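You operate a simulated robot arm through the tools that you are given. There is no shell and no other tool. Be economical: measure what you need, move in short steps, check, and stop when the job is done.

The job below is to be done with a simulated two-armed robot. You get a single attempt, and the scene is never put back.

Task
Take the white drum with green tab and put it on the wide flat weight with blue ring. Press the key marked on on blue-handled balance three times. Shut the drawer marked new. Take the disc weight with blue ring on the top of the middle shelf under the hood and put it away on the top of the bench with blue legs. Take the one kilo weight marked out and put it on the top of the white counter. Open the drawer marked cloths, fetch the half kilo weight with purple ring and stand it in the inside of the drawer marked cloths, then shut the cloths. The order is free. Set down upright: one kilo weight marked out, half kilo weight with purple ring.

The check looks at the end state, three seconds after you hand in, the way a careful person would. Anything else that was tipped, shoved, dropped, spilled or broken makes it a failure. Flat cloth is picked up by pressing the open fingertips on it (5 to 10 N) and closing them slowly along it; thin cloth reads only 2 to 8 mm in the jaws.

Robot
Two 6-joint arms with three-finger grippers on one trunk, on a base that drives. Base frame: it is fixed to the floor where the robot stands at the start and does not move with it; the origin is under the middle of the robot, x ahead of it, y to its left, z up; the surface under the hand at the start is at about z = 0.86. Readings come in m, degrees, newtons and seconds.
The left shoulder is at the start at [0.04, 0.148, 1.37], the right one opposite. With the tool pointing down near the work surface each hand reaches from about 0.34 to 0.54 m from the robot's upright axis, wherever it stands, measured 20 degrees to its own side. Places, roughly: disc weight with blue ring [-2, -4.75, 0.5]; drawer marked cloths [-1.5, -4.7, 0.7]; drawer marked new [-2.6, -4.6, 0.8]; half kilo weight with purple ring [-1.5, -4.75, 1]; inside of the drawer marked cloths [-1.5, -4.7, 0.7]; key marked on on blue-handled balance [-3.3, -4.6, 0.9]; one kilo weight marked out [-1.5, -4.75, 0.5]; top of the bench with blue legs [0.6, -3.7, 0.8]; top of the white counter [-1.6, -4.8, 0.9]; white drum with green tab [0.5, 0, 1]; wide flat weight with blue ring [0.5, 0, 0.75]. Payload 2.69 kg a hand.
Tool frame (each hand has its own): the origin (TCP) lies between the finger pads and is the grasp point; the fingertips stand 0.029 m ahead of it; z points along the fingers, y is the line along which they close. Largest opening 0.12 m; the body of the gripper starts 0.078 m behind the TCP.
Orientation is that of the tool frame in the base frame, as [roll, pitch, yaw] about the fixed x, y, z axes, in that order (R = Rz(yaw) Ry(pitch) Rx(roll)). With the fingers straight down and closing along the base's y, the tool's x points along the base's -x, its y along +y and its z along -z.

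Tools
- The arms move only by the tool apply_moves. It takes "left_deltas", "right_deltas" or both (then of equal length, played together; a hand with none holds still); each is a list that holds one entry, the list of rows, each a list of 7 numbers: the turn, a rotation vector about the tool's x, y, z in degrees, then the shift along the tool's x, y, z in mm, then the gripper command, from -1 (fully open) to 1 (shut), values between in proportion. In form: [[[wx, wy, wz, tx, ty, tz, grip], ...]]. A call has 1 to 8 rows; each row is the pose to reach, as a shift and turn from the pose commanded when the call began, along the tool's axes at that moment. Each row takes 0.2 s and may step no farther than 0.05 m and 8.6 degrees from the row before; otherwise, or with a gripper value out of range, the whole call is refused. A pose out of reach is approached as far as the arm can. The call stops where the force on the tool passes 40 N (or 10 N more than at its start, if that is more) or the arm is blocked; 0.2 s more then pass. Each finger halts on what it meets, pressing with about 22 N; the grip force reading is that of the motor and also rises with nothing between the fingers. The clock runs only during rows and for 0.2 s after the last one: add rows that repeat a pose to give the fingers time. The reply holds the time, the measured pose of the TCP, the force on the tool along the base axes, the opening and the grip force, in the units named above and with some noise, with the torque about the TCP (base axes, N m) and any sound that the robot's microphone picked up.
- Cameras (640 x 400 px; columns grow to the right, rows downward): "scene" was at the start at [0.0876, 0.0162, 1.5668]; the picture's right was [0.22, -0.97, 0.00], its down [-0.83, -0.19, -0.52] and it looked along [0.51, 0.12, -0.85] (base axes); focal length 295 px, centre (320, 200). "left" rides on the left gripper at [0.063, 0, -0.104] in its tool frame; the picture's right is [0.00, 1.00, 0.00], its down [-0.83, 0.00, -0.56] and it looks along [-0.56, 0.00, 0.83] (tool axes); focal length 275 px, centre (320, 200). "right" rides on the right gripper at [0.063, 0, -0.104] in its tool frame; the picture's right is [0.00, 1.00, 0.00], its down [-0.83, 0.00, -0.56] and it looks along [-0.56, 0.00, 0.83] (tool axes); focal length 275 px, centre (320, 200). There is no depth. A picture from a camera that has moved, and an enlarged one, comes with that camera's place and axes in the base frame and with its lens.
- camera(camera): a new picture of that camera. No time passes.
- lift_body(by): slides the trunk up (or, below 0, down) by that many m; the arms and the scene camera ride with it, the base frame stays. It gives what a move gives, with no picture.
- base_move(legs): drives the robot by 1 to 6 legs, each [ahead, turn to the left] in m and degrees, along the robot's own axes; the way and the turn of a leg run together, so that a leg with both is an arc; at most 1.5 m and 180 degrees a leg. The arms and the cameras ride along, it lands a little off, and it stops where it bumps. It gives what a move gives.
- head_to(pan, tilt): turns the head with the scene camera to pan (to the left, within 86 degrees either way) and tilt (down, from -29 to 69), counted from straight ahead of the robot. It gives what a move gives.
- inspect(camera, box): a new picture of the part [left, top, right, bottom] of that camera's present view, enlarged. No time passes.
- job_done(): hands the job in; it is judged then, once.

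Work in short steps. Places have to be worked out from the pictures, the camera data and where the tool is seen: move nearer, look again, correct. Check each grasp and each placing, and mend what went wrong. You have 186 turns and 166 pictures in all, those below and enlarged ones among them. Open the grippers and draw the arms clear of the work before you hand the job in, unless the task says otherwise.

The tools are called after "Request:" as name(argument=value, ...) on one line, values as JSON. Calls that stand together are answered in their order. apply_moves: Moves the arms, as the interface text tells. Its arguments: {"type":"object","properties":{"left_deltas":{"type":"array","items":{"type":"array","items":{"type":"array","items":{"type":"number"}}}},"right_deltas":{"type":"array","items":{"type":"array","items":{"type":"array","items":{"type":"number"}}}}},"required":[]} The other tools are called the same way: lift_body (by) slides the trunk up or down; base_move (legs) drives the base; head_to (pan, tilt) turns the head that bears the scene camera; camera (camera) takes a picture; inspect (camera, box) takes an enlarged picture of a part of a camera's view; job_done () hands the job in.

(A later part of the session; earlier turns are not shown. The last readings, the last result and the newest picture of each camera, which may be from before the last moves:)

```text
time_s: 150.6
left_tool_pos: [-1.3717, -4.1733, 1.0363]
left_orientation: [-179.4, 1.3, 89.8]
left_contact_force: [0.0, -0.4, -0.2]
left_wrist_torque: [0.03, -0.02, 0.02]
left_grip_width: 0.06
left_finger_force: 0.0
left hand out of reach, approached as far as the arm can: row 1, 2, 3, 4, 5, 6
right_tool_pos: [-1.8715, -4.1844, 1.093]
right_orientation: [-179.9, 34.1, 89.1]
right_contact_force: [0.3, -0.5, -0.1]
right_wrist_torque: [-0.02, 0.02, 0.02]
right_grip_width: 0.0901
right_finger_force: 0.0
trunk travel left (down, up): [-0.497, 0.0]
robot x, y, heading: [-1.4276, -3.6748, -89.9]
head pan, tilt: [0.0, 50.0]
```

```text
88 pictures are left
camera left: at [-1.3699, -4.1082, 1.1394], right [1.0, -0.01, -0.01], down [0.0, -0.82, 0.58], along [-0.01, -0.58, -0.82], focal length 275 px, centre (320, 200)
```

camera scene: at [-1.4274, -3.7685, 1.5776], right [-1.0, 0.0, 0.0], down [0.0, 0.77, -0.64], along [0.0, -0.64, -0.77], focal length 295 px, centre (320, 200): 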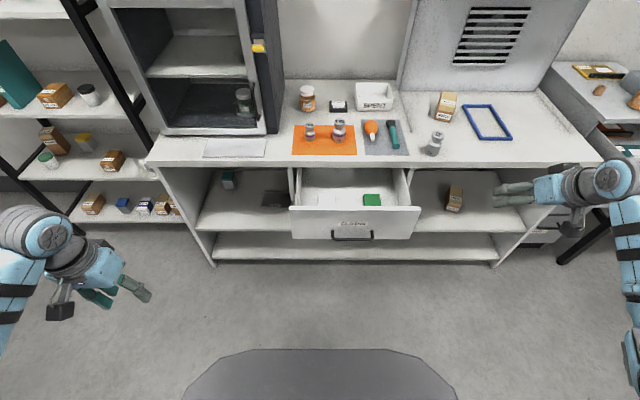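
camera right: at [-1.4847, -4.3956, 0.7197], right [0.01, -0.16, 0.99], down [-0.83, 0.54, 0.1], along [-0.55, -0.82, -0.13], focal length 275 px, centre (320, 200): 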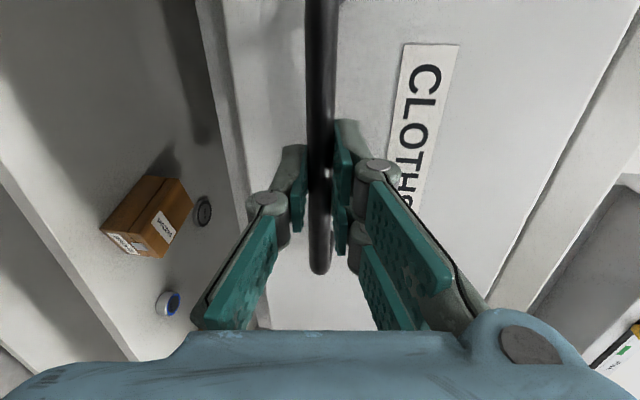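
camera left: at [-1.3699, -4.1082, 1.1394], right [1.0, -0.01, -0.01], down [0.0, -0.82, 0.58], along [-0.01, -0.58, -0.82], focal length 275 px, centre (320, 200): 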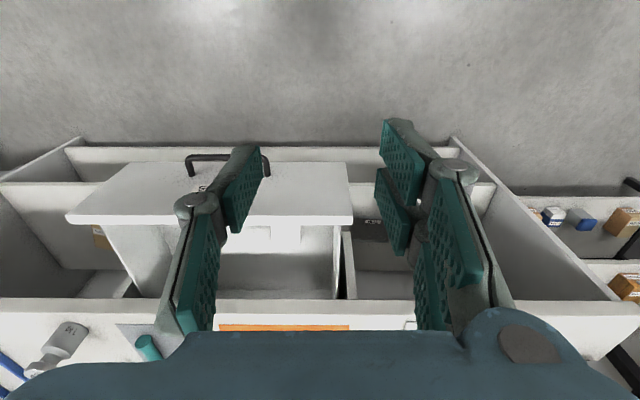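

I draw the right hand back 10 cm so it stays clear of the OUT weight, then drive 0.33 m forward.

Request:
apply_moves(right_deltas=[[[0, 0, 0, 27, 0, -19, -0.5], [0, 0, 0, 54, 0, -38, -0.5], [0, 0, 0, 82, 0, -57, -0.5]]])

Request:
base_move(legs=[[0.33, 0]])

Request:
camera(camera="left")

Request:
camera(camera="scene")

```text
time_s: 151.3
left_tool_pos: [-1.3698, -4.1703, 1.0377]
left_orientation: [-179.4, 1.4, 89.7]
left_contact_force: [0.9, 0.4, -0.1]
left_wrist_torque: [0.01, 0.04, 0.01]
left_grip_width: 0.0598
left_finger_force: 0.0
right_tool_pos: [-1.8688, -4.0811, 1.0949]
right_orientation: [179.9, 34.2, 89.0]
right_contact_force: [0.2, -0.2, 0.1]
right_wrist_torque: [0.01, 0.01, 0.02]
right_grip_width: 0.0901
right_finger_force: 0.1
trunk travel left (down, up): [-0.497, 0.0]
robot x, y, heading: [-1.4274, -3.6674, -89.9]
head pan, tilt: [0.0, 50.0]
```

```text
time_s: 153.5
left_tool_pos: [-1.3677, -4.4979, 1.0381]
left_orientation: [-179.4, 1.4, 89.9]
left_contact_force: [-0.2, 0.6, 0.7]
left_wrist_torque: [-0.02, -0.01, 0.04]
left_grip_width: 0.0602
left_finger_force: 0.1
right_tool_pos: [-1.8671, -4.4101, 1.097]
right_orientation: [-179.9, 34.3, 89.4]
right_contact_force: [0.8, 0.5, 0.7]
right_wrist_torque: [-0.01, -0.03, 0.0]
right_grip_width: 0.0898
right_finger_force: 0.0
trunk travel left (down, up): [-0.497, 0.0]
robot x, y, heading: [-1.4232, -4.0024, -89.6]
head pan, tilt: [0.0, 50.0]
```

```text
87 pictures are left
camera left: at [-1.3658, -4.4335, 1.1406], right [1.0, -0.01, -0.01], down [0.0, -0.82, 0.58], along [-0.01, -0.58, -0.82], focal length 275 px, centre (320, 200)
```

left: 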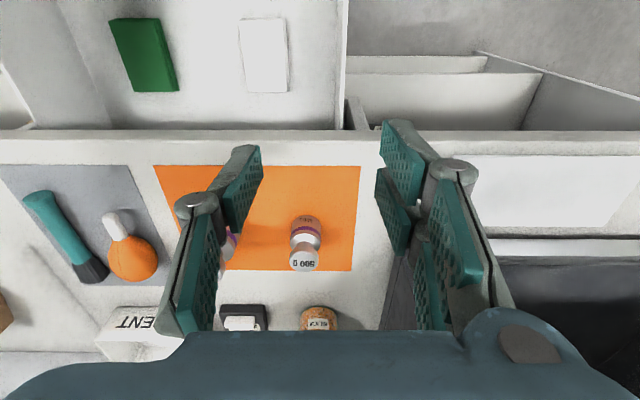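

```text
86 pictures are left
camera scene: at [-1.4265, -4.0934, 1.5779], right [-1.0, 0.0, 0.0], down [0.0, 0.76, -0.64], along [0.0, -0.64, -0.76], focal length 295 px, centre (320, 200)
```

scene: 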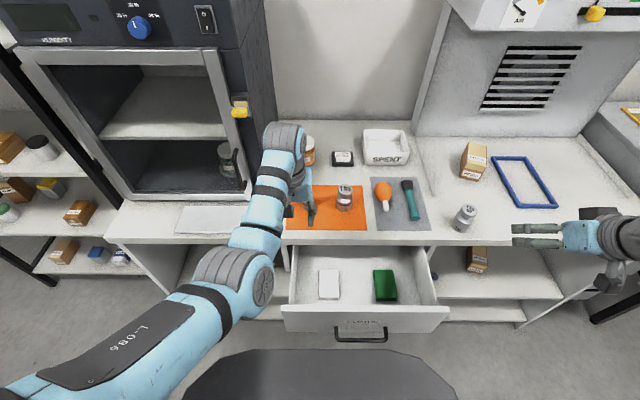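

The 500 g purple weight is at about [-1.387, -4.66]. I lower the trunk 10 cm, creep 3.5 cm forward, and extend with a 10° tilt.

Request:
lift_body(by=-0.06)

Request:
base_move(legs=[[0.035, 0]])

Request:
apply_moves(left_deltas=[[[0, -5, 0, -20, -9, 0, 0], [0, -10, 0, -40, -19, 0, 0], [0, -10, 0, -70, -19, 0, 0]]])

Request:
camera(camera="left")

```text
time_s: 154.5
left_tool_pos: [-1.3678, -4.5013, 0.9788]
left_orientation: [-179.3, 1.4, 89.9]
left_contact_force: [0.3, 0.4, 0.0]
left_wrist_torque: [-0.01, 0.0, 0.0]
left_grip_width: 0.0602
left_finger_force: 0.0
right_tool_pos: [-1.866, -4.4138, 1.0369]
right_orientation: [-179.9, 34.0, 89.4]
right_contact_force: [0.6, -0.5, -1.0]
right_wrist_torque: [0.01, -0.01, -0.01]
right_grip_width: 0.0899
right_finger_force: 0.1
trunk travel left (down, up): [-0.437, 0.06]
robot x, y, heading: [-1.429, -4.0023, -89.7]
head pan, tilt: [0.0, 50.0]
```

```text
time_s: 155.4
left_tool_pos: [-1.3678, -4.5289, 0.9824]
left_orientation: [-179.4, 1.8, 89.9]
left_contact_force: [-0.2, 1.1, 0.2]
left_wrist_torque: [-0.07, 0.01, 0.02]
left_grip_width: 0.0601
left_finger_force: 0.0
right_tool_pos: [-1.8668, -4.4402, 1.0395]
right_orientation: [-179.9, 34.7, 89.4]
right_contact_force: [0.1, 1.1, 0.4]
right_wrist_torque: [-0.04, 0.05, 0.0]
right_grip_width: 0.0899
right_finger_force: 0.0
trunk travel left (down, up): [-0.437, 0.06]
robot x, y, heading: [-1.4285, -4.0371, -89.8]
head pan, tilt: [0.0, 50.0]
```

```text
time_s: 156.2
left_tool_pos: [-1.3861, -4.606, 0.9804]
left_orientation: [-179.2, 11.3, 90.2]
left_contact_force: [0.3, -0.3, 0.3]
left_wrist_torque: [0.04, 0.0, -0.03]
left_grip_width: 0.0598
left_finger_force: 0.0
right_tool_pos: [-1.8676, -4.447, 1.0372]
right_orientation: [-179.9, 34.1, 89.4]
right_contact_force: [0.3, -0.2, 0.4]
right_wrist_torque: [0.0, 0.03, 0.0]
right_grip_width: 0.0901
right_finger_force: 0.0
trunk travel left (down, up): [-0.437, 0.06]
robot x, y, heading: [-1.4264, -4.0377, -89.8]
head pan, tilt: [0.0, 50.0]
```

```text
85 pictures are left
camera left: at [-1.3845, -4.5238, 1.069], right [1.0, -0.01, -0.01], down [0.0, -0.7, 0.71], along [-0.01, -0.71, -0.7], focal length 275 px, centre (320, 200)
```

left: 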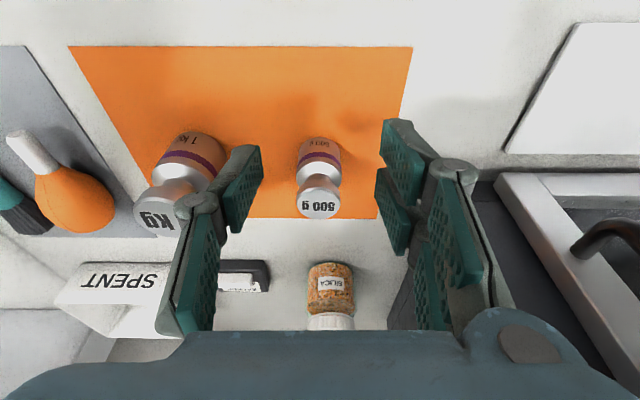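

The weight is at [-1.387, -4.67], top 0.923, well between the fingers. I advance and descend around it.

Request:
apply_moves(left_deltas=[[[0, 0, 0, -22, 0, 20, 0], [0, 0, 0, -40, 0, 45, 0], [0, 0, 0, -49, 0, 70, 0], [0, 0, 0, -49, 0, 88, 0]]])

Request:
camera(camera="left")

```text
time_s: 157.2
left_tool_pos: [-1.3693, -4.6066, 0.9452]
left_orientation: [-179.2, 11.3, 90.1]
left_contact_force: [0.8, 0.3, 0.8]
left_wrist_torque: [-0.03, 0.04, 0.01]
left_grip_width: 0.0602
left_finger_force: 0.0
left hand out of reach, approached as far as the arm can: row 1, 2, 3, 4
right_tool_pos: [-1.866, -4.4485, 1.0372]
right_orientation: [-179.9, 34.1, 89.5]
right_contact_force: [-0.1, -0.9, -0.1]
right_wrist_torque: [-0.02, -0.01, -0.01]
right_grip_width: 0.0898
right_finger_force: 0.1
trunk travel left (down, up): [-0.437, 0.06]
robot x, y, heading: [-1.4243, -4.0336, -89.9]
head pan, tilt: [0.0, 50.0]
```

```text
84 pictures are left
camera left: at [-1.3669, -4.5251, 1.0344], right [1.0, -0.01, -0.01], down [0.0, -0.71, 0.71], along [-0.01, -0.71, -0.71], focal length 275 px, centre (320, 200)
```

left: 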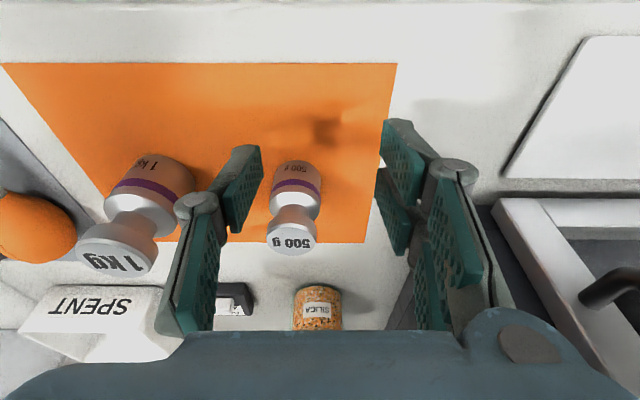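

The arm is at its limit; a lower shoulder reaches farther. I raise both hands relative to the body and lower the trunk 13 cm.

Request:
apply_moves(left_deltas=[[[0, 0, 0, 0, -6, -40, 0], [0, 0, 0, 0, -12, -80, 0], [0, 0, 0, 0, -18, -110, 0]]], right_deltas=[[[0, 0, 0, -16, 0, -22, -0.5], [0, 0, 0, -31, 0, -44, -0.5], [0, 0, 0, -46, 0, -66, -0.5]]])

Request:
lift_body(by=-0.13)

Request:
camera(camera="left")

```text
time_s: 158.0
left_tool_pos: [-1.3855, -4.5848, 1.0543]
left_orientation: [-179.5, 11.4, 90.0]
left_contact_force: [-0.2, 0.9, -0.6]
left_wrist_torque: [-0.02, 0.01, -0.01]
left_grip_width: 0.0603
left_finger_force: 0.0
right_tool_pos: [-1.8506, -4.4555, 1.1136]
right_orientation: [-180.0, 34.1, 89.2]
right_contact_force: [-0.1, 0.5, 0.8]
right_wrist_torque: [0.02, -0.03, -0.01]
right_grip_width: 0.09
right_finger_force: 0.0
right hand out of reach, approached as far as the arm can: row 1, 2, 3
trunk travel left (down, up): [-0.437, 0.06]
robot x, y, heading: [-1.4244, -4.0358, -89.9]
head pan, tilt: [0.0, 50.0]
```

```text
time_s: 159.6
left_tool_pos: [-1.3857, -4.5865, 0.9225]
left_orientation: [-179.3, 11.4, 90.0]
left_contact_force: [-0.3, -0.1, 0.3]
left_wrist_torque: [-0.02, 0.0, 0.0]
left_grip_width: 0.06
left_finger_force: 0.1
right_tool_pos: [-1.8502, -4.4551, 0.9823]
right_orientation: [-179.8, 34.1, 89.5]
right_contact_force: [0.3, -0.1, -0.6]
right_wrist_torque: [-0.02, -0.01, 0.01]
right_grip_width: 0.0902
right_finger_force: 0.2
trunk travel left (down, up): [-0.307, 0.19]
robot x, y, heading: [-1.4264, -4.0322, -90.0]
head pan, tilt: [0.0, 50.0]
```

```text
83 pictures are left
camera left: at [-1.3837, -4.5042, 1.0113], right [1.0, -0.01, -0.01], down [0.0, -0.71, 0.71], along [-0.01, -0.71, -0.71], focal length 275 px, centre (320, 200)
```

left: 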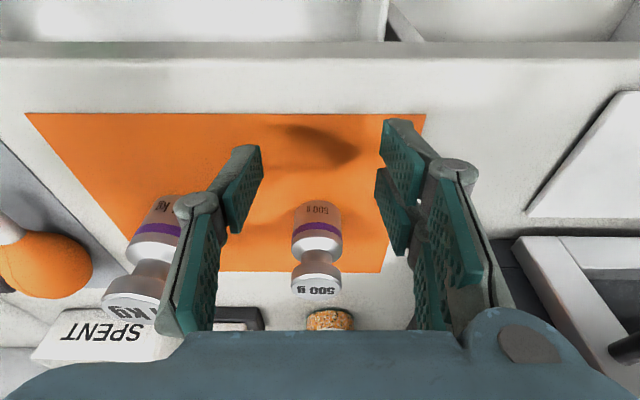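

Now I advance 8 cm toward the weight, descending 2 cm.

Request:
apply_moves(left_deltas=[[[0, 0, 0, -26, 0, 6, 0], [0, 0, 0, -52, 0, 14, 0], [0, 0, 0, -78, 0, 24, 0], [0, 0, 0, -78, 0, 36, 0]]])

Request:
camera(camera="left")

```text
time_s: 160.6
left_tool_pos: [-1.381, -4.6232, 0.9195]
left_orientation: [-179.3, 11.4, 90.0]
left_contact_force: [1.1, 0.6, -0.2]
left_wrist_torque: [0.01, -0.02, 0.0]
left_grip_width: 0.0599
left_finger_force: 0.1
left hand out of reach, approached as far as the arm can: row 2, 3, 4
right_tool_pos: [-1.8508, -4.4553, 0.9814]
right_orientation: [-179.9, 34.1, 89.4]
right_contact_force: [-0.4, -0.3, 0.4]
right_wrist_torque: [-0.02, 0.01, -0.02]
right_grip_width: 0.0899
right_finger_force: 0.1
trunk travel left (down, up): [-0.307, 0.19]
robot x, y, heading: [-1.4288, -4.0342, -89.8]
head pan, tilt: [0.0, 50.0]
```

```text
82 pictures are left
camera left: at [-1.3795, -4.5424, 1.0087], right [1.0, -0.01, -0.01], down [0.0, -0.71, 0.71], along [-0.01, -0.71, -0.71], focal length 275 px, centre (320, 200)
```

left: 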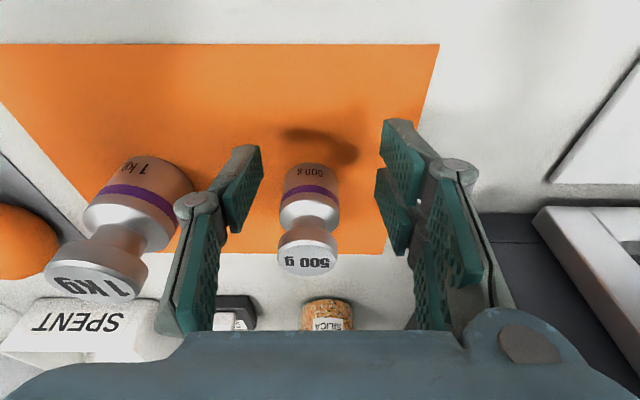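

I tilt 15° more, which buys the missing reach, and advance again.

Request:
apply_moves(left_deltas=[[[0, -5, 0, -8, 0, 0, 0], [0, -10, 0, -18, -2, 0, 0], [0, -15, 0, -30, -5, 0, 0], [0, -15, 0, -44, -5, 4, 0], [0, -15, 0, -48, -5, 16, 0]]])

Request:
camera(camera="left")

```text
time_s: 161.8
left_tool_pos: [-1.3871, -4.6753, 0.9132]
left_orientation: [-179.1, 26.4, 90.2]
left_contact_force: [-0.3, 1.0, -0.5]
left_wrist_torque: [0.01, -0.02, 0.02]
left_grip_width: 0.0603
left_finger_force: 0.1
right_tool_pos: [-1.8505, -4.4558, 0.982]
right_orientation: [-179.9, 34.1, 89.3]
right_contact_force: [0.2, -0.2, 0.5]
right_wrist_torque: [-0.01, -0.02, -0.01]
right_grip_width: 0.09
right_finger_force: 0.1
trunk travel left (down, up): [-0.307, 0.19]
robot x, y, heading: [-1.4286, -4.0374, -89.9]
head pan, tilt: [0.0, 50.0]
```

```text
81 pictures are left
camera left: at [-1.3857, -4.5723, 0.9791], right [1.0, -0.01, -0.01], down [0.01, -0.5, 0.87], along [-0.01, -0.87, -0.5], focal length 275 px, centre (320, 200)
```

left: 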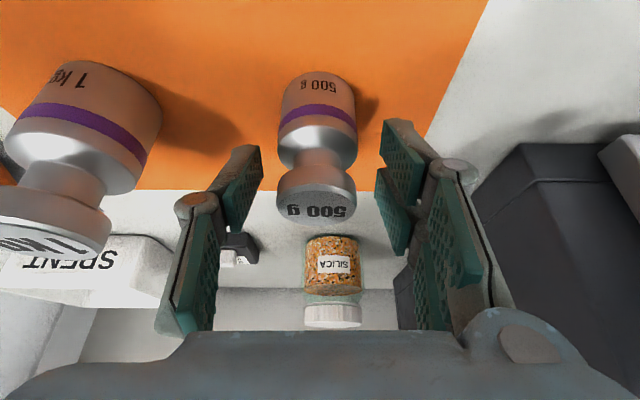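

The weight is centred between the fingers; I lower 15 mm and close.

Request:
apply_moves(left_deltas=[[[0, 0, 0, 5, -1, 6, 0], [0, 0, 0, 9, -1, 13, 0], [0, 0, 0, 9, -1, 13, 0.3], [0, 0, 0, 9, -1, 13, 0.6], [0, 0, 0, 9, -1, 13, 0.6]]])

Request:
camera(camera="left")

```text
time_s: 163.0
left_tool_pos: [-1.3886, -4.6711, 0.8984]
left_orientation: [-179.3, 26.4, 90.2]
left_contact_force: [0.1, 0.0, -0.7]
left_wrist_torque: [-0.07, 0.01, -0.01]
left_grip_width: 0.0377
left_finger_force: 21.9
right_tool_pos: [-1.8512, -4.4555, 0.9817]
right_orientation: [-179.9, 34.2, 89.4]
right_contact_force: [0.3, -0.5, -0.8]
right_wrist_torque: [-0.01, 0.0, 0.02]
right_grip_width: 0.09
right_finger_force: 0.1
trunk travel left (down, up): [-0.307, 0.19]
robot x, y, heading: [-1.4287, -4.0358, -90.1]
head pan, tilt: [0.0, 50.0]
```

```text
80 pictures are left
camera left: at [-1.3866, -4.5698, 0.9639], right [1.0, -0.01, -0.01], down [0.01, -0.5, 0.87], along [-0.01, -0.87, -0.5], focal length 275 px, centre (320, 200)
```

left: 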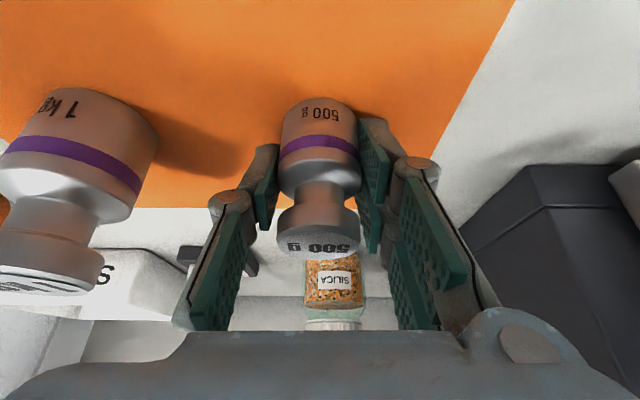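

Gripped (37.7 mm). I lift 6 cm with the trunk and back the base 17 cm, so the weight hangs above the drawer.

Request:
lift_body(by=0.07)

Request:
base_move(legs=[[-0.16, 0]])

Request:
base_move(legs=[[0, -9]])

Request:
camera(camera="left")

Request:
camera(camera="scene")

```text
time_s: 164.1
left_tool_pos: [-1.3888, -4.6728, 0.9686]
left_orientation: [-179.3, 26.3, 90.2]
left_contact_force: [0.4, -0.3, -5.4]
left_wrist_torque: [0.0, -0.01, 0.0]
left_grip_width: 0.0375
left_finger_force: 22.1
right_tool_pos: [-1.8495, -4.4564, 1.052]
right_orientation: [-179.9, 34.0, 89.4]
right_contact_force: [-0.5, 0.6, 0.9]
right_wrist_torque: [-0.01, 0.01, -0.01]
right_grip_width: 0.0902
right_finger_force: 0.1
trunk travel left (down, up): [-0.377, 0.12]
robot x, y, heading: [-1.425, -4.0363, -89.7]
head pan, tilt: [0.0, 50.0]
```

```text
time_s: 165.5
left_tool_pos: [-1.3868, -4.5142, 0.9669]
left_orientation: [-179.3, 26.1, 90.3]
left_contact_force: [-0.1, -0.4, -5.6]
left_wrist_torque: [0.0, -0.03, 0.0]
left_grip_width: 0.0376
left_finger_force: 22.1
right_tool_pos: [-1.8501, -4.2987, 1.0493]
right_orientation: [-180.0, 33.9, 89.6]
right_contact_force: [-0.2, -0.9, -0.4]
right_wrist_torque: [0.01, 0.0, 0.02]
right_grip_width: 0.0901
right_finger_force: 0.0
trunk travel left (down, up): [-0.377, 0.12]
robot x, y, heading: [-1.4248, -3.8761, -89.6]
head pan, tilt: [0.0, 50.0]
```

```text
time_s: 166.5
left_tool_pos: [-1.4872, -4.511, 0.9688]
left_orientation: [-179.3, 26.3, 81.3]
left_contact_force: [-0.4, 0.4, -4.2]
left_wrist_torque: [0.05, 0.0, 0.0]
left_grip_width: 0.0375
left_finger_force: 22.0
right_tool_pos: [-1.9099, -4.2263, 1.052]
right_orientation: [-180.0, 34.0, 80.3]
right_contact_force: [-0.3, -0.2, 1.0]
right_wrist_torque: [0.04, 0.02, 0.0]
right_grip_width: 0.0901
right_finger_force: 0.1
trunk travel left (down, up): [-0.377, 0.12]
robot x, y, heading: [-1.4275, -3.876, -98.8]
head pan, tilt: [0.0, 50.0]
```

```text
79 pictures are left
camera left: at [-1.4694, -4.4106, 1.0327], right [0.99, -0.16, -0.01], down [-0.07, -0.49, 0.87], along [-0.14, -0.85, -0.5], focal length 275 px, centre (320, 200)
```

left: 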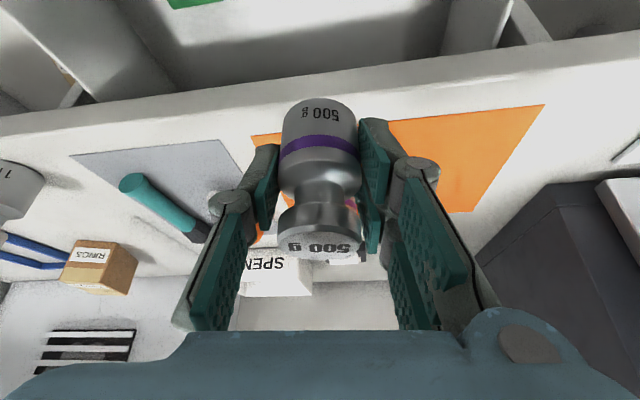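

```text
78 pictures are left
camera scene: at [-1.4408, -3.9728, 1.4576], right [-0.99, 0.15, 0.0], down [0.12, 0.76, -0.64], along [-0.1, -0.63, -0.77], focal length 295 px, centre (320, 200)
```

scene: 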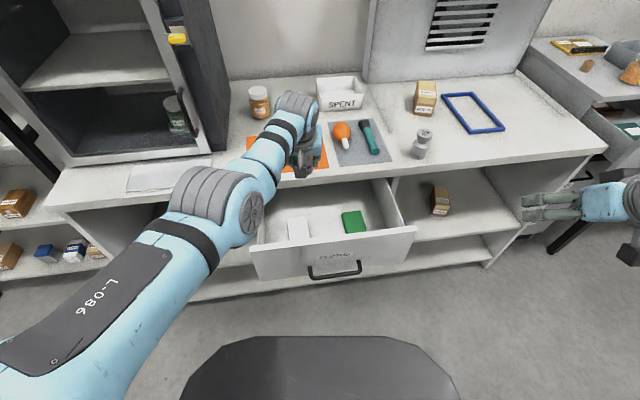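

The counter edge is at y ≈ −4.545 and the drawer panel's inner face at ≈ −4.374; the free gap between the cloths is x −1.50…−1.605. I shift 6 cm sideways to x ≈ −1.55 and check from above.

Request:
apply_moves(left_deltas=[[[0, 0, 0, 0, -20, 0, 0.6], [0, 0, 0, -1, -40, 0, 0.6], [0, 0, 0, -3, -61, 0, 0.6]]])

Request:
lift_body(by=-0.1)

Request:
camera(camera="left")

Request:
camera(camera="scene")

```text
time_s: 167.3
left_tool_pos: [-1.5247, -4.4896, 0.9699]
left_orientation: [-179.4, 26.2, 81.2]
left_contact_force: [-0.6, 0.0, -5.3]
left_wrist_torque: [-0.01, -0.01, -0.02]
left_grip_width: 0.0375
left_finger_force: 22.0
left hand out of reach, approached as far as the arm can: row 1, 2, 3
right_tool_pos: [-1.9118, -4.2258, 1.05]
right_orientation: [179.9, 34.2, 80.4]
right_contact_force: [0.0, 0.1, 0.2]
right_wrist_torque: [-0.03, -0.01, 0.0]
right_grip_width: 0.0897
right_finger_force: 0.1
trunk travel left (down, up): [-0.377, 0.12]
robot x, y, heading: [-1.4282, -3.8741, -98.8]
head pan, tilt: [0.0, 50.0]
```

```text
time_s: 168.7
left_tool_pos: [-1.5244, -4.4907, 0.8712]
left_orientation: [-179.2, 26.2, 81.3]
left_contact_force: [0.7, 0.1, -4.4]
left_wrist_torque: [0.01, 0.01, 0.02]
left_grip_width: 0.0375
left_finger_force: 21.9
right_tool_pos: [-1.9099, -4.2248, 0.9514]
right_orientation: [-179.9, 34.1, 80.3]
right_contact_force: [0.6, 0.6, 0.3]
right_wrist_torque: [0.0, 0.01, -0.02]
right_grip_width: 0.0902
right_finger_force: 0.1
trunk travel left (down, up): [-0.277, 0.22]
robot x, y, heading: [-1.4285, -3.8744, -98.9]
head pan, tilt: [0.0, 50.0]
```

```text
77 pictures are left
camera left: at [-1.5067, -4.3892, 0.9352], right [0.99, -0.16, -0.01], down [-0.07, -0.5, 0.87], along [-0.14, -0.85, -0.5], focal length 275 px, centre (320, 200)
```

left: 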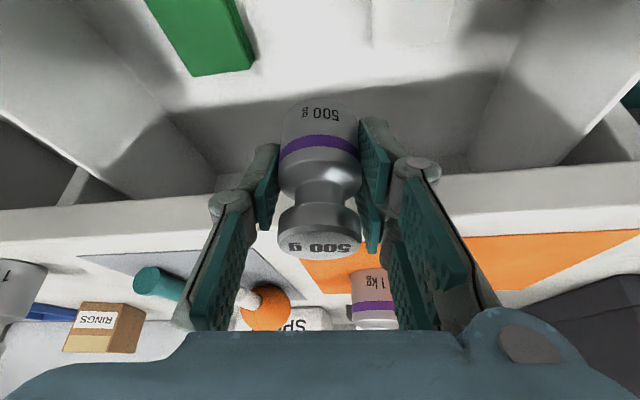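

```text
76 pictures are left
camera scene: at [-1.4423, -3.9715, 1.358], right [-0.99, 0.15, 0.0], down [0.12, 0.76, -0.64], along [-0.1, -0.63, -0.77], focal length 295 px, centre (320, 200)
```

scene: 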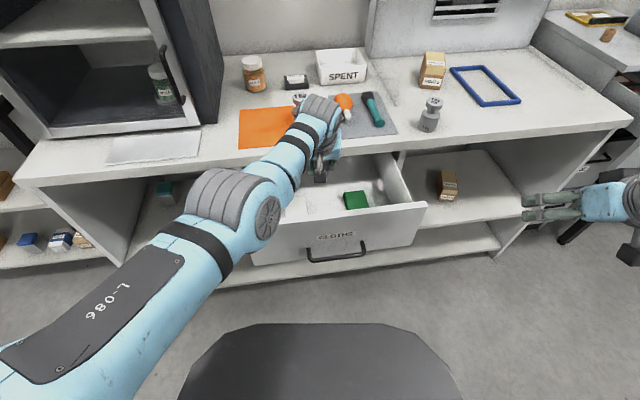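

The gap's centre is x ≈ −1.546; I turn 2° more to shift the weight there.

Request:
base_move(legs=[[0, -2]])

Request:
lift_body(by=-0.1)

Request:
camera(camera="left")

```text
time_s: 169.4
left_tool_pos: [-1.5438, -4.4869, 0.8689]
left_orientation: [-179.2, 26.1, 79.2]
left_contact_force: [0.5, 0.4, -4.5]
left_wrist_torque: [0.02, -0.01, 0.03]
left_grip_width: 0.0375
left_finger_force: 21.6
right_tool_pos: [-1.922, -4.209, 0.9521]
right_orientation: [-179.9, 34.1, 78.4]
right_contact_force: [-0.1, -0.4, 0.0]
right_wrist_torque: [-0.01, -0.03, -0.02]
right_grip_width: 0.09
right_finger_force: 0.1
trunk travel left (down, up): [-0.277, 0.22]
robot x, y, heading: [-1.4277, -3.876, -100.6]
head pan, tilt: [0.0, 50.0]
```

```text
time_s: 170.8
left_tool_pos: [-1.545, -4.4858, 0.7712]
left_orientation: [-179.2, 26.2, 79.3]
left_contact_force: [0.3, 0.0, -5.2]
left_wrist_torque: [0.01, -0.01, -0.03]
left_grip_width: 0.037
left_finger_force: 21.7
right_tool_pos: [-1.9227, -4.2081, 0.8519]
right_orientation: [-180.0, 34.1, 78.3]
right_contact_force: [-1.1, 0.1, -0.4]
right_wrist_torque: [-0.04, 0.05, -0.01]
right_grip_width: 0.0897
right_finger_force: 0.0
trunk travel left (down, up): [-0.177, 0.32]
robot x, y, heading: [-1.4279, -3.8759, -100.7]
head pan, tilt: [0.0, 50.0]
```

```text
75 pictures are left
camera left: at [-1.5244, -4.386, 0.836], right [0.98, -0.2, -0.01], down [-0.09, -0.49, 0.87], along [-0.17, -0.85, -0.5], focal length 275 px, centre (320, 200)
```

left: 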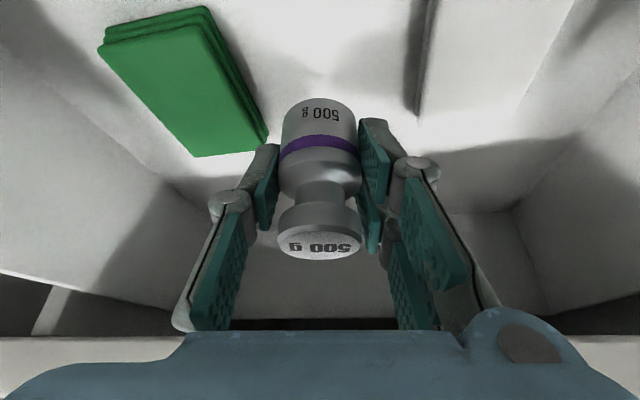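

Centred in the gap between the cloths. I move 15 mm forward for camera clearance and lower another 6 cm.

Request:
apply_moves(left_deltas=[[[0, 0, 0, -7, 0, 3, 0.6], [0, 0, 0, -13.5, 0, 6.6, 0.6]]])

Request:
lift_body(by=-0.055)

Request:
camera(camera="left")

```text
time_s: 171.4
left_tool_pos: [-1.5446, -4.4865, 0.7703]
left_orientation: [-179.2, 26.3, 79.3]
left_contact_force: [0.0, 0.5, -4.7]
left_wrist_torque: [0.04, 0.0, 0.02]
left_grip_width: 0.0375
left_finger_force: 21.9
left hand out of reach, approached as far as the arm can: row 1, 2
right_tool_pos: [-1.9234, -4.2072, 0.8534]
right_orientation: [180.0, 34.1, 78.3]
right_contact_force: [0.1, -0.6, -0.1]
right_wrist_torque: [-0.04, -0.01, -0.03]
right_grip_width: 0.0901
right_finger_force: 0.0
trunk travel left (down, up): [-0.177, 0.32]
robot x, y, heading: [-1.4282, -3.8766, -100.7]
head pan, tilt: [0.0, 50.0]
```

```text
time_s: 171.8
left_tool_pos: [-1.5454, -4.4898, 0.7675]
left_orientation: [-179.1, 27.3, 79.5]
left_contact_force: [2.6, 0.0, 14.1]
left_wrist_torque: [1.94, -0.27, -0.34]
left_grip_width: 0.0373
left_finger_force: 21.7
right_tool_pos: [-1.9222, -4.2073, 0.8397]
right_orientation: [-179.9, 34.3, 78.4]
right_contact_force: [0.4, 0.3, -0.8]
right_wrist_torque: [0.02, 0.01, 0.01]
right_grip_width: 0.09
right_finger_force: 0.0
trunk travel left (down, up): [-0.164, 0.334]
robot x, y, heading: [-1.4221, -3.8754, -100.4]
head pan, tilt: [0.0, 50.0]
stopped: the force on the tool passed its limit at 64 N (the readings are from after the stop); the commanded pose is now the measured one
```

```text
74 pictures are left
camera left: at [-1.5242, -4.3878, 0.8304], right [0.98, -0.19, -0.01], down [-0.08, -0.48, 0.88], along [-0.18, -0.86, -0.48], focal length 275 px, centre (320, 200)
```

left: 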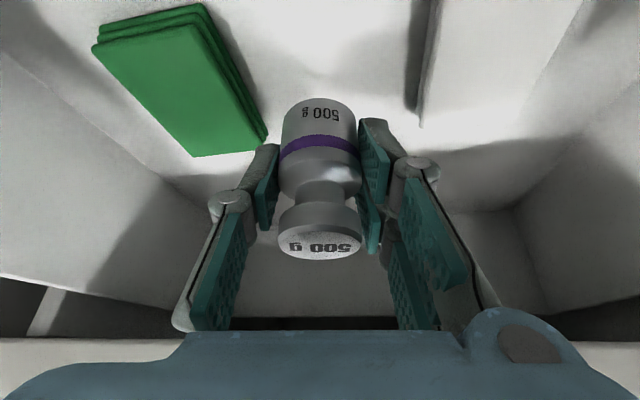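

The hand's camera touched the drawer front's top edge. I raise 3 cm, move the base 3.5 cm forward, and lower again.

Request:
lift_body(by=0.03)

Request:
base_move(legs=[[0.037, 0]])

Request:
lift_body(by=-0.05)

Request:
camera(camera="left")

```text
time_s: 172.6
left_tool_pos: [-1.5463, -4.4904, 0.795]
left_orientation: [-179.1, 27.0, 79.4]
left_contact_force: [-0.6, -0.3, -4.9]
left_wrist_torque: [0.04, -0.01, -0.01]
left_grip_width: 0.0373
left_finger_force: 22.0
right_tool_pos: [-1.9227, -4.209, 0.8685]
right_orientation: [-180.0, 34.2, 78.3]
right_contact_force: [0.7, -0.7, -0.6]
right_wrist_torque: [0.03, 0.02, -0.02]
right_grip_width: 0.0901
right_finger_force: 0.1
trunk travel left (down, up): [-0.194, 0.304]
robot x, y, heading: [-1.4225, -3.8773, -100.6]
head pan, tilt: [0.0, 50.0]
```

```text
time_s: 173.4
left_tool_pos: [-1.553, -4.5232, 0.7974]
left_orientation: [-179.1, 27.3, 79.3]
left_contact_force: [0.2, 0.6, -4.8]
left_wrist_torque: [0.01, 0.0, -0.01]
left_grip_width: 0.0374
left_finger_force: 21.9
right_tool_pos: [-1.9286, -4.2409, 0.8709]
right_orientation: [180.0, 34.3, 78.4]
right_contact_force: [0.1, 0.6, -0.2]
right_wrist_torque: [-0.02, 0.0, 0.0]
right_grip_width: 0.0901
right_finger_force: 0.0
trunk travel left (down, up): [-0.194, 0.304]
robot x, y, heading: [-1.434, -3.9121, -100.4]
head pan, tilt: [0.0, 50.0]
```

```text
time_s: 174.3
left_tool_pos: [-1.5539, -4.5263, 0.7448]
left_orientation: [-179.1, 27.0, 79.4]
left_contact_force: [0.2, 0.0, -5.2]
left_wrist_torque: [0.02, 0.03, -0.01]
left_grip_width: 0.0371
left_finger_force: 22.4
right_tool_pos: [-1.9299, -4.2431, 0.8169]
right_orientation: [-180.0, 34.0, 78.3]
right_contact_force: [0.0, -0.1, -0.3]
right_wrist_torque: [0.01, 0.02, 0.0]
right_grip_width: 0.0898
right_finger_force: 0.1
trunk travel left (down, up): [-0.144, 0.354]
robot x, y, heading: [-1.437, -3.9077, -100.6]
head pan, tilt: [0.0, 50.0]
```

```text
73 pictures are left
camera left: at [-1.5317, -4.4246, 0.8085], right [0.98, -0.2, -0.01], down [-0.08, -0.48, 0.87], along [-0.18, -0.86, -0.49], focal length 275 px, centre (320, 200)
```

left: 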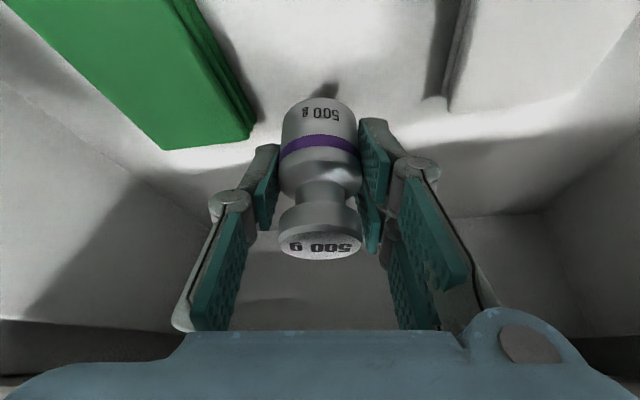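

Inside the drawer and clear on both sides. Down another 3 cm, then small steps.

Request:
lift_body(by=-0.03)

Request:
lift_body(by=-0.012)

Request:
camera(camera="left")

```text
time_s: 175.1
left_tool_pos: [-1.552, -4.5253, 0.7149]
left_orientation: [-179.1, 27.0, 79.3]
left_contact_force: [0.1, 0.0, -5.8]
left_wrist_torque: [0.0, 0.0, -0.01]
left_grip_width: 0.0373
left_finger_force: 22.1
right_tool_pos: [-1.9292, -4.2434, 0.7879]
right_orientation: [180.0, 34.1, 78.3]
right_contact_force: [0.8, 0.3, 0.6]
right_wrist_torque: [0.03, 0.03, -0.02]
right_grip_width: 0.0899
right_finger_force: 0.1
trunk travel left (down, up): [-0.114, 0.384]
robot x, y, heading: [-1.4363, -3.9137, -100.6]
head pan, tilt: [0.0, 50.0]
```

```text
time_s: 175.7
left_tool_pos: [-1.5535, -4.5242, 0.7062]
left_orientation: [-179.1, 27.6, 79.4]
left_contact_force: [-1.5, 0.3, 22.0]
left_wrist_torque: [-0.2, -0.24, 0.08]
left_grip_width: 0.0379
left_finger_force: 22.1
right_tool_pos: [-1.9294, -4.241, 0.7769]
right_orientation: [-180.0, 34.3, 78.3]
right_contact_force: [0.4, 0.2, 0.3]
right_wrist_torque: [0.0, 0.0, 0.04]
right_grip_width: 0.0901
right_finger_force: 0.1
trunk travel left (down, up): [-0.102, 0.396]
robot x, y, heading: [-1.4333, -3.91, -101.1]
head pan, tilt: [0.0, 50.0]
```

```text
72 pictures are left
camera left: at [-1.5318, -4.4231, 0.7693], right [0.98, -0.2, -0.01], down [-0.08, -0.47, 0.88], along [-0.18, -0.86, -0.48], focal length 275 px, centre (320, 200)
```

left: 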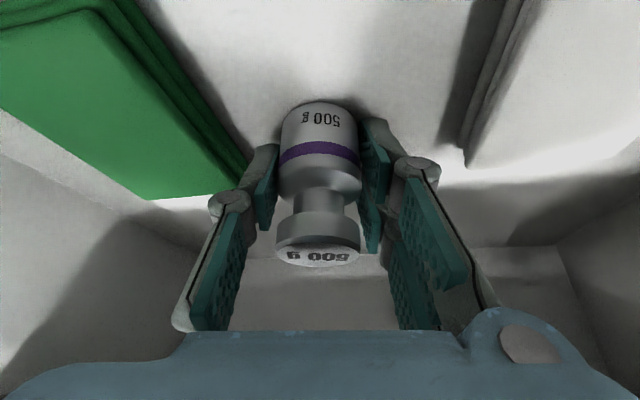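

Contact with the drawer floor. I ease up 1.5 mm and open the fingers just a few millimetres.

Request:
lift_body(by=0.002)

Request:
apply_moves(left_deltas=[[[0, 0, 0, 0, 0, 0, 0.3], [0, 0, 0, 0, 0, 0, 0.2], [0, 0, 0, 0, 0, 0, 0.2]]])

Request:
camera(camera="left")

```text
time_s: 176.2
left_tool_pos: [-1.5532, -4.5233, 0.7053]
left_orientation: [-179.2, 27.2, 79.4]
left_contact_force: [-1.3, -0.7, 17.5]
left_wrist_torque: [-0.37, -0.19, -0.01]
left_grip_width: 0.0373
left_finger_force: 21.6
right_tool_pos: [-1.9293, -4.2416, 0.7795]
right_orientation: [-179.9, 34.4, 78.3]
right_contact_force: [0.0, 0.2, -0.7]
right_wrist_torque: [-0.04, -0.04, -0.02]
right_grip_width: 0.0898
right_finger_force: 0.0
trunk travel left (down, up): [-0.104, 0.394]
robot x, y, heading: [-1.4376, -3.9104, -100.6]
head pan, tilt: [0.0, 50.0]
```

```text
time_s: 177.0
left_tool_pos: [-1.5515, -4.5244, 0.7047]
left_orientation: [-179.1, 27.1, 79.5]
left_contact_force: [1.8, 1.5, 4.8]
left_wrist_torque: [0.01, -0.14, -0.01]
left_grip_width: 0.0509
left_finger_force: 0.1
right_tool_pos: [-1.9288, -4.2427, 0.7794]
right_orientation: [-179.9, 34.2, 78.3]
right_contact_force: [0.1, -0.1, -0.4]
right_wrist_torque: [-0.02, 0.01, 0.0]
right_grip_width: 0.0899
right_finger_force: 0.0
trunk travel left (down, up): [-0.104, 0.394]
robot x, y, heading: [-1.4346, -3.9127, -100.6]
head pan, tilt: [0.0, 50.0]
```

```text
71 pictures are left
camera left: at [-1.5314, -4.4236, 0.7679], right [0.98, -0.19, -0.01], down [-0.08, -0.48, 0.87], along [-0.18, -0.86, -0.49], focal length 275 px, centre (320, 200)
```

left: 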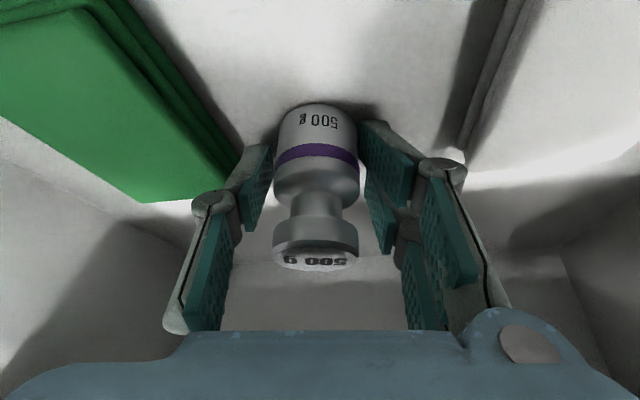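

It stands freely. I rise 10 cm straight up, back the base 5 cm away from the counter edge, then rise more.

Request:
lift_body(by=0.1)

Request:
camera(camera="left")

Request:
base_move(legs=[[-0.05, 0]])

Request:
lift_body(by=0.2)

Request:
camera(camera="scene")

```text
time_s: 178.3
left_tool_pos: [-1.552, -4.5239, 0.8055]
left_orientation: [-179.1, 27.1, 79.3]
left_contact_force: [0.3, -0.2, 0.1]
left_wrist_torque: [0.0, -0.02, -0.01]
left_grip_width: 0.0479
left_finger_force: 0.0
right_tool_pos: [-1.9301, -4.2438, 0.878]
right_orientation: [-180.0, 34.1, 78.3]
right_contact_force: [-0.1, -0.1, 0.0]
right_wrist_torque: [-0.03, -0.04, -0.04]
right_grip_width: 0.0901
right_finger_force: 0.1
trunk travel left (down, up): [-0.204, 0.294]
robot x, y, heading: [-1.4339, -3.9149, -100.6]
head pan, tilt: [0.0, 50.0]
```

```text
70 pictures are left
camera left: at [-1.5319, -4.4244, 0.869], right [0.98, -0.2, -0.01], down [-0.08, -0.48, 0.87], along [-0.18, -0.86, -0.49], focal length 275 px, centre (320, 200)
```

left: 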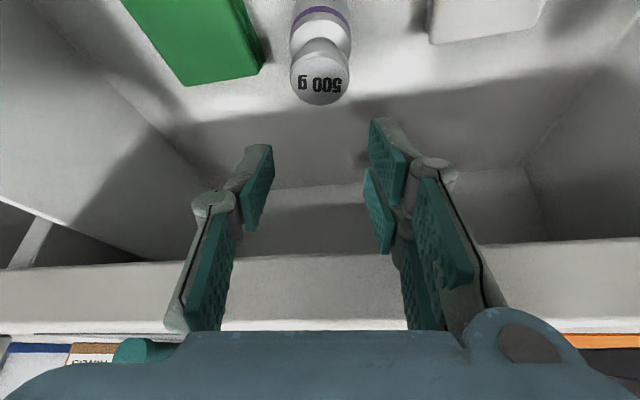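

```text
time_s: 179.3
left_tool_pos: [-1.5445, -4.4776, 0.8044]
left_orientation: [-179.2, 27.0, 79.4]
left_contact_force: [0.2, 0.5, 1.0]
left_wrist_torque: [0.05, 0.01, -0.03]
left_grip_width: 0.0483
left_finger_force: 0.1
right_tool_pos: [-1.919, -4.1972, 0.8777]
right_orientation: [180.0, 34.1, 78.4]
right_contact_force: [-0.9, -0.3, 0.5]
right_wrist_torque: [0.01, 0.04, 0.02]
right_grip_width: 0.0899
right_finger_force: 0.0
trunk travel left (down, up): [-0.204, 0.294]
robot x, y, heading: [-1.4253, -3.8612, -100.7]
head pan, tilt: [0.0, 50.0]
```

```text
time_s: 181.4
left_tool_pos: [-1.5438, -4.4759, 1.0038]
left_orientation: [-179.1, 27.0, 79.4]
left_contact_force: [-0.2, 0.5, -0.4]
left_wrist_torque: [-0.03, 0.0, 0.0]
left_grip_width: 0.0479
left_finger_force: 0.0
right_tool_pos: [-1.9197, -4.1958, 1.0785]
right_orientation: [180.0, 34.1, 78.3]
right_contact_force: [-0.3, -0.9, -0.2]
right_wrist_torque: [0.01, 0.02, 0.02]
right_grip_width: 0.0901
right_finger_force: 0.0
trunk travel left (down, up): [-0.404, 0.094]
robot x, y, heading: [-1.4236, -3.8649, -100.9]
head pan, tilt: [0.0, 50.0]
```

```text
69 pictures are left
camera scene: at [-1.443, -3.9571, 1.4846], right [-0.98, 0.18, 0.0], down [0.14, 0.75, -0.64], along [-0.12, -0.63, -0.77], focal length 295 px, centre (320, 200)
```

scene: 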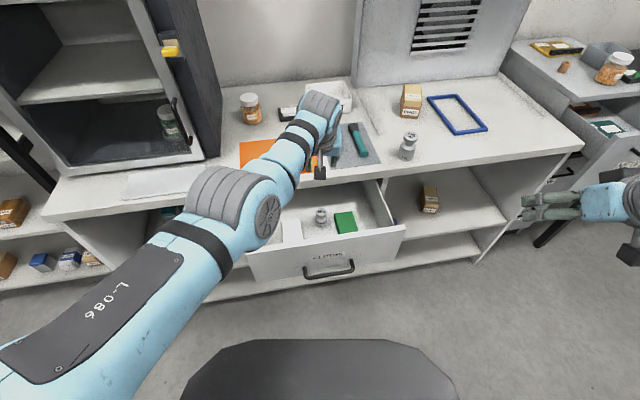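

The weight stands upright in the drawer. I turn to about −94°, close the left fingers and draw the hand back in front of the drawer panel.

Request:
base_move(legs=[[0, 6.7]])

Request:
apply_moves(left_deltas=[[[0, 4, 0, 38, 0, -20, 0.5], [0, 8, 0, 76, 0, -39, 1], [0, 14, 0, 114, 0, -58, 1], [0, 20, 0, 155, 0, -79, 1], [0, 20, 0, 155, 0, -79, 1]]])

Request:
camera(camera="scene")

```text
time_s: 182.4
left_tool_pos: [-1.4734, -4.4841, 1.0034]
left_orientation: [-179.1, 27.0, 86.1]
left_contact_force: [-0.2, 1.9, -2.1]
left_wrist_torque: [-0.21, 0.0, 0.02]
left_grip_width: 0.048
left_finger_force: 0.2
right_tool_pos: [-1.8797, -4.2484, 1.0778]
right_orientation: [179.8, 34.2, 85.1]
right_contact_force: [-0.5, 0.5, -1.1]
right_wrist_torque: [-0.06, 0.0, 0.01]
right_grip_width: 0.0899
right_finger_force: 0.0
trunk travel left (down, up): [-0.404, 0.094]
robot x, y, heading: [-1.4288, -3.8596, -94.0]
head pan, tilt: [0.0, 50.0]
```

```text
time_s: 183.6
left_tool_pos: [-1.396, -4.3708, 0.9953]
left_orientation: [179.9, 7.7, 86.7]
left_contact_force: [-0.7, 1.0, 0.4]
left_wrist_torque: [-0.02, -0.01, 0.01]
left_grip_width: 0.0001
left_finger_force: 22.0
left hand out of reach, approached as far as the arm can: row 1, 2, 3, 4, 5
right_tool_pos: [-1.8777, -4.2508, 1.0778]
right_orientation: [179.9, 34.3, 85.1]
right_contact_force: [0.3, -0.8, 0.1]
right_wrist_torque: [0.0, -0.03, 0.03]
right_grip_width: 0.0899
right_finger_force: 0.1
trunk travel left (down, up): [-0.404, 0.094]
robot x, y, heading: [-1.4271, -3.8599, -93.9]
head pan, tilt: [0.0, 50.0]
```

```text
68 pictures are left
camera scene: at [-1.4323, -3.9583, 1.4846], right [-1.0, 0.07, 0.0], down [0.05, 0.76, -0.64], along [-0.04, -0.64, -0.77], focal length 295 px, centre (320, 200)
```

scene: 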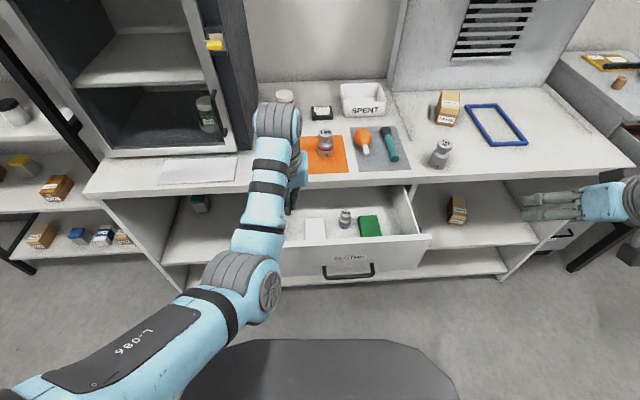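

I turn 7° right to centre the push, back up 12 cm, and lower the closed fist to panel height.

Request:
base_move(legs=[[0, -7], [-0.12, 0]])

Request:
apply_moves(left_deltas=[[[0, 4, 0, 0, -15, 40, 1], [0, 7, 0, 0, -30, 80, 1], [0, 7, 0, 0, -40, 120, 1], [0, 7, 0, 0, -40, 160, 1], [0, 7, 0, 0, -40, 205, 1]]])

Request:
camera(camera="scene")

Request:
camera(camera="left")

```text
time_s: 185.4
left_tool_pos: [-1.4338, -4.2534, 0.9871]
left_orientation: [179.7, 6.9, 80.1]
left_contact_force: [-0.7, -0.7, 0.4]
left_wrist_torque: [0.03, 0.02, -0.01]
left_grip_width: 0.0
left_finger_force: 21.8
right_tool_pos: [-1.8998, -4.0782, 1.0771]
right_orientation: [179.9, 34.0, 78.3]
right_contact_force: [-0.6, -0.8, 0.6]
right_wrist_torque: [0.0, -0.03, 0.02]
right_grip_width: 0.0898
right_finger_force: 0.1
trunk travel left (down, up): [-0.404, 0.094]
robot x, y, heading: [-1.4014, -3.7425, -101.1]
head pan, tilt: [0.0, 50.0]
```

```text
time_s: 186.6
left_tool_pos: [-1.4541, -4.2413, 0.8377]
left_orientation: [179.9, 0.0, 80.0]
left_contact_force: [0.3, 0.5, -0.7]
left_wrist_torque: [0.01, 0.01, -0.02]
left_grip_width: 0.0
left_finger_force: 22.3
left hand out of reach, approached as far as the arm can: row 3, 4, 5
right_tool_pos: [-1.8984, -4.0756, 1.0778]
right_orientation: [180.0, 34.1, 78.2]
right_contact_force: [0.0, -1.1, 0.1]
right_wrist_torque: [0.0, 0.0, 0.01]
right_grip_width: 0.0901
right_finger_force: 0.1
trunk travel left (down, up): [-0.404, 0.094]
robot x, y, heading: [-1.4042, -3.7479, -101.2]
head pan, tilt: [0.0, 50.0]
```

```text
67 pictures are left
camera scene: at [-1.4209, -3.84, 1.4845], right [-0.98, 0.19, 0.0], down [0.14, 0.75, -0.64], along [-0.12, -0.63, -0.77], focal length 295 px, centre (320, 200)
```

scene: 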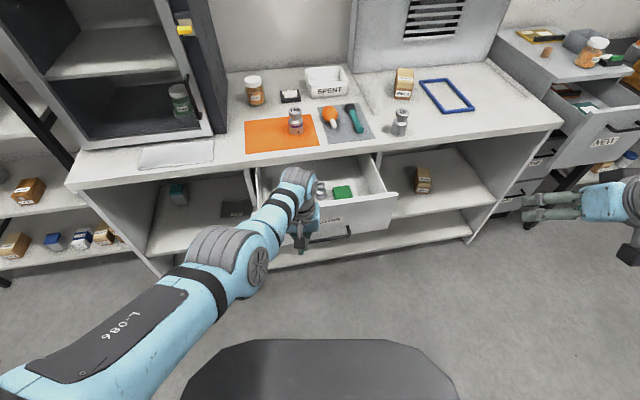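

```text
66 pictures are left
camera left: at [-1.4428, -4.1793, 0.9414], right [0.98, -0.18, 0.0], down [-0.15, -0.82, 0.56], along [-0.1, -0.55, -0.83], focal length 275 px, centre (320, 200)
```

left: 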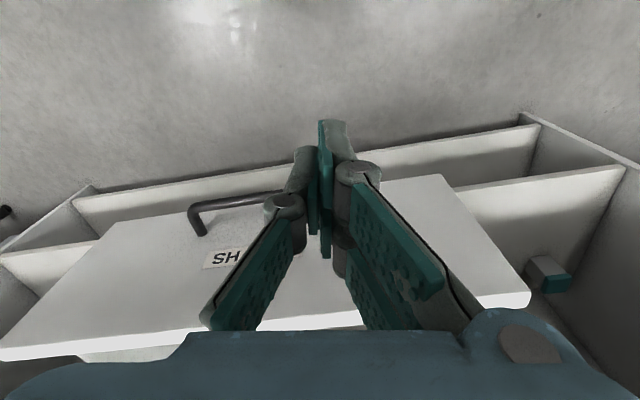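

The fist is in front of the panel. I tilt the tips 15° forward, lower 5 cm and push by driving forward gently in two steps.

Request:
apply_moves(left_deltas=[[[0, -7.5, 0, 0, 0, 0, 1], [0, -15, 0, 0, 0, 0, 1]]])

Request:
lift_body(by=-0.055)

Request:
base_move(legs=[[0.15, 0]])

Request:
camera(camera="scene")

```text
time_s: 187.4
left_tool_pos: [-1.3933, -4.2731, 0.8417]
left_orientation: [174.5, 17.0, 81.7]
left_contact_force: [-0.1, -0.5, 0.7]
left_wrist_torque: [-0.01, -0.01, 0.01]
left_grip_width: 0.0
left_finger_force: 22.2
right_tool_pos: [-1.8987, -4.0755, 1.0783]
right_orientation: [-180.0, 34.2, 78.2]
right_contact_force: [0.1, 0.4, 1.2]
right_wrist_torque: [0.0, 0.01, 0.01]
right_grip_width: 0.0902
right_finger_force: 0.0
trunk travel left (down, up): [-0.404, 0.094]
robot x, y, heading: [-1.4024, -3.7459, -100.8]
head pan, tilt: [0.0, 50.0]
stopped in row 2 (left hand): the arm was blocked; the commanded pose is now the measured one
```

```text
time_s: 188.4
left_tool_pos: [-1.3941, -4.2715, 0.7839]
left_orientation: [174.6, 16.9, 81.7]
left_contact_force: [0.3, -0.6, -0.1]
left_wrist_torque: [0.01, -0.04, -0.04]
left_grip_width: 0.0
left_finger_force: 22.3
right_tool_pos: [-1.8974, -4.0753, 1.0231]
right_orientation: [180.0, 34.2, 78.2]
right_contact_force: [0.5, 0.1, -0.4]
right_wrist_torque: [0.02, 0.02, 0.0]
right_grip_width: 0.09
right_finger_force: 0.2
trunk travel left (down, up): [-0.349, 0.149]
robot x, y, heading: [-1.4024, -3.7414, -100.8]
head pan, tilt: [0.0, 50.0]
```

```text
time_s: 189.8
left_tool_pos: [-1.4211, -4.4192, 0.7852]
left_orientation: [174.6, 16.9, 81.8]
left_contact_force: [0.0, 0.4, -0.1]
left_wrist_torque: [-0.01, -0.01, 0.04]
left_grip_width: 0.0
left_finger_force: 21.7
right_tool_pos: [-1.9257, -4.222, 1.0244]
right_orientation: [180.0, 34.3, 78.4]
right_contact_force: [0.1, -0.3, 0.4]
right_wrist_torque: [-0.02, -0.02, 0.01]
right_grip_width: 0.0899
right_finger_force: 0.1
trunk travel left (down, up): [-0.349, 0.149]
robot x, y, heading: [-1.4319, -3.8942, -100.7]
head pan, tilt: [0.0, 50.0]
```

```text
65 pictures are left
camera scene: at [-1.448, -3.9849, 1.4293], right [-0.98, 0.19, 0.0], down [0.14, 0.75, -0.64], along [-0.12, -0.63, -0.76], focal length 295 px, centre (320, 200)
```

scene: 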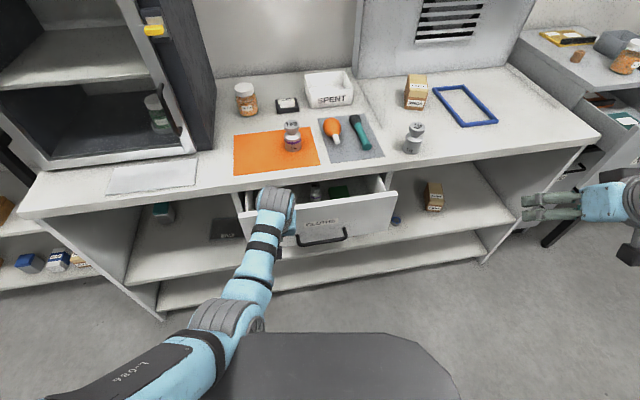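

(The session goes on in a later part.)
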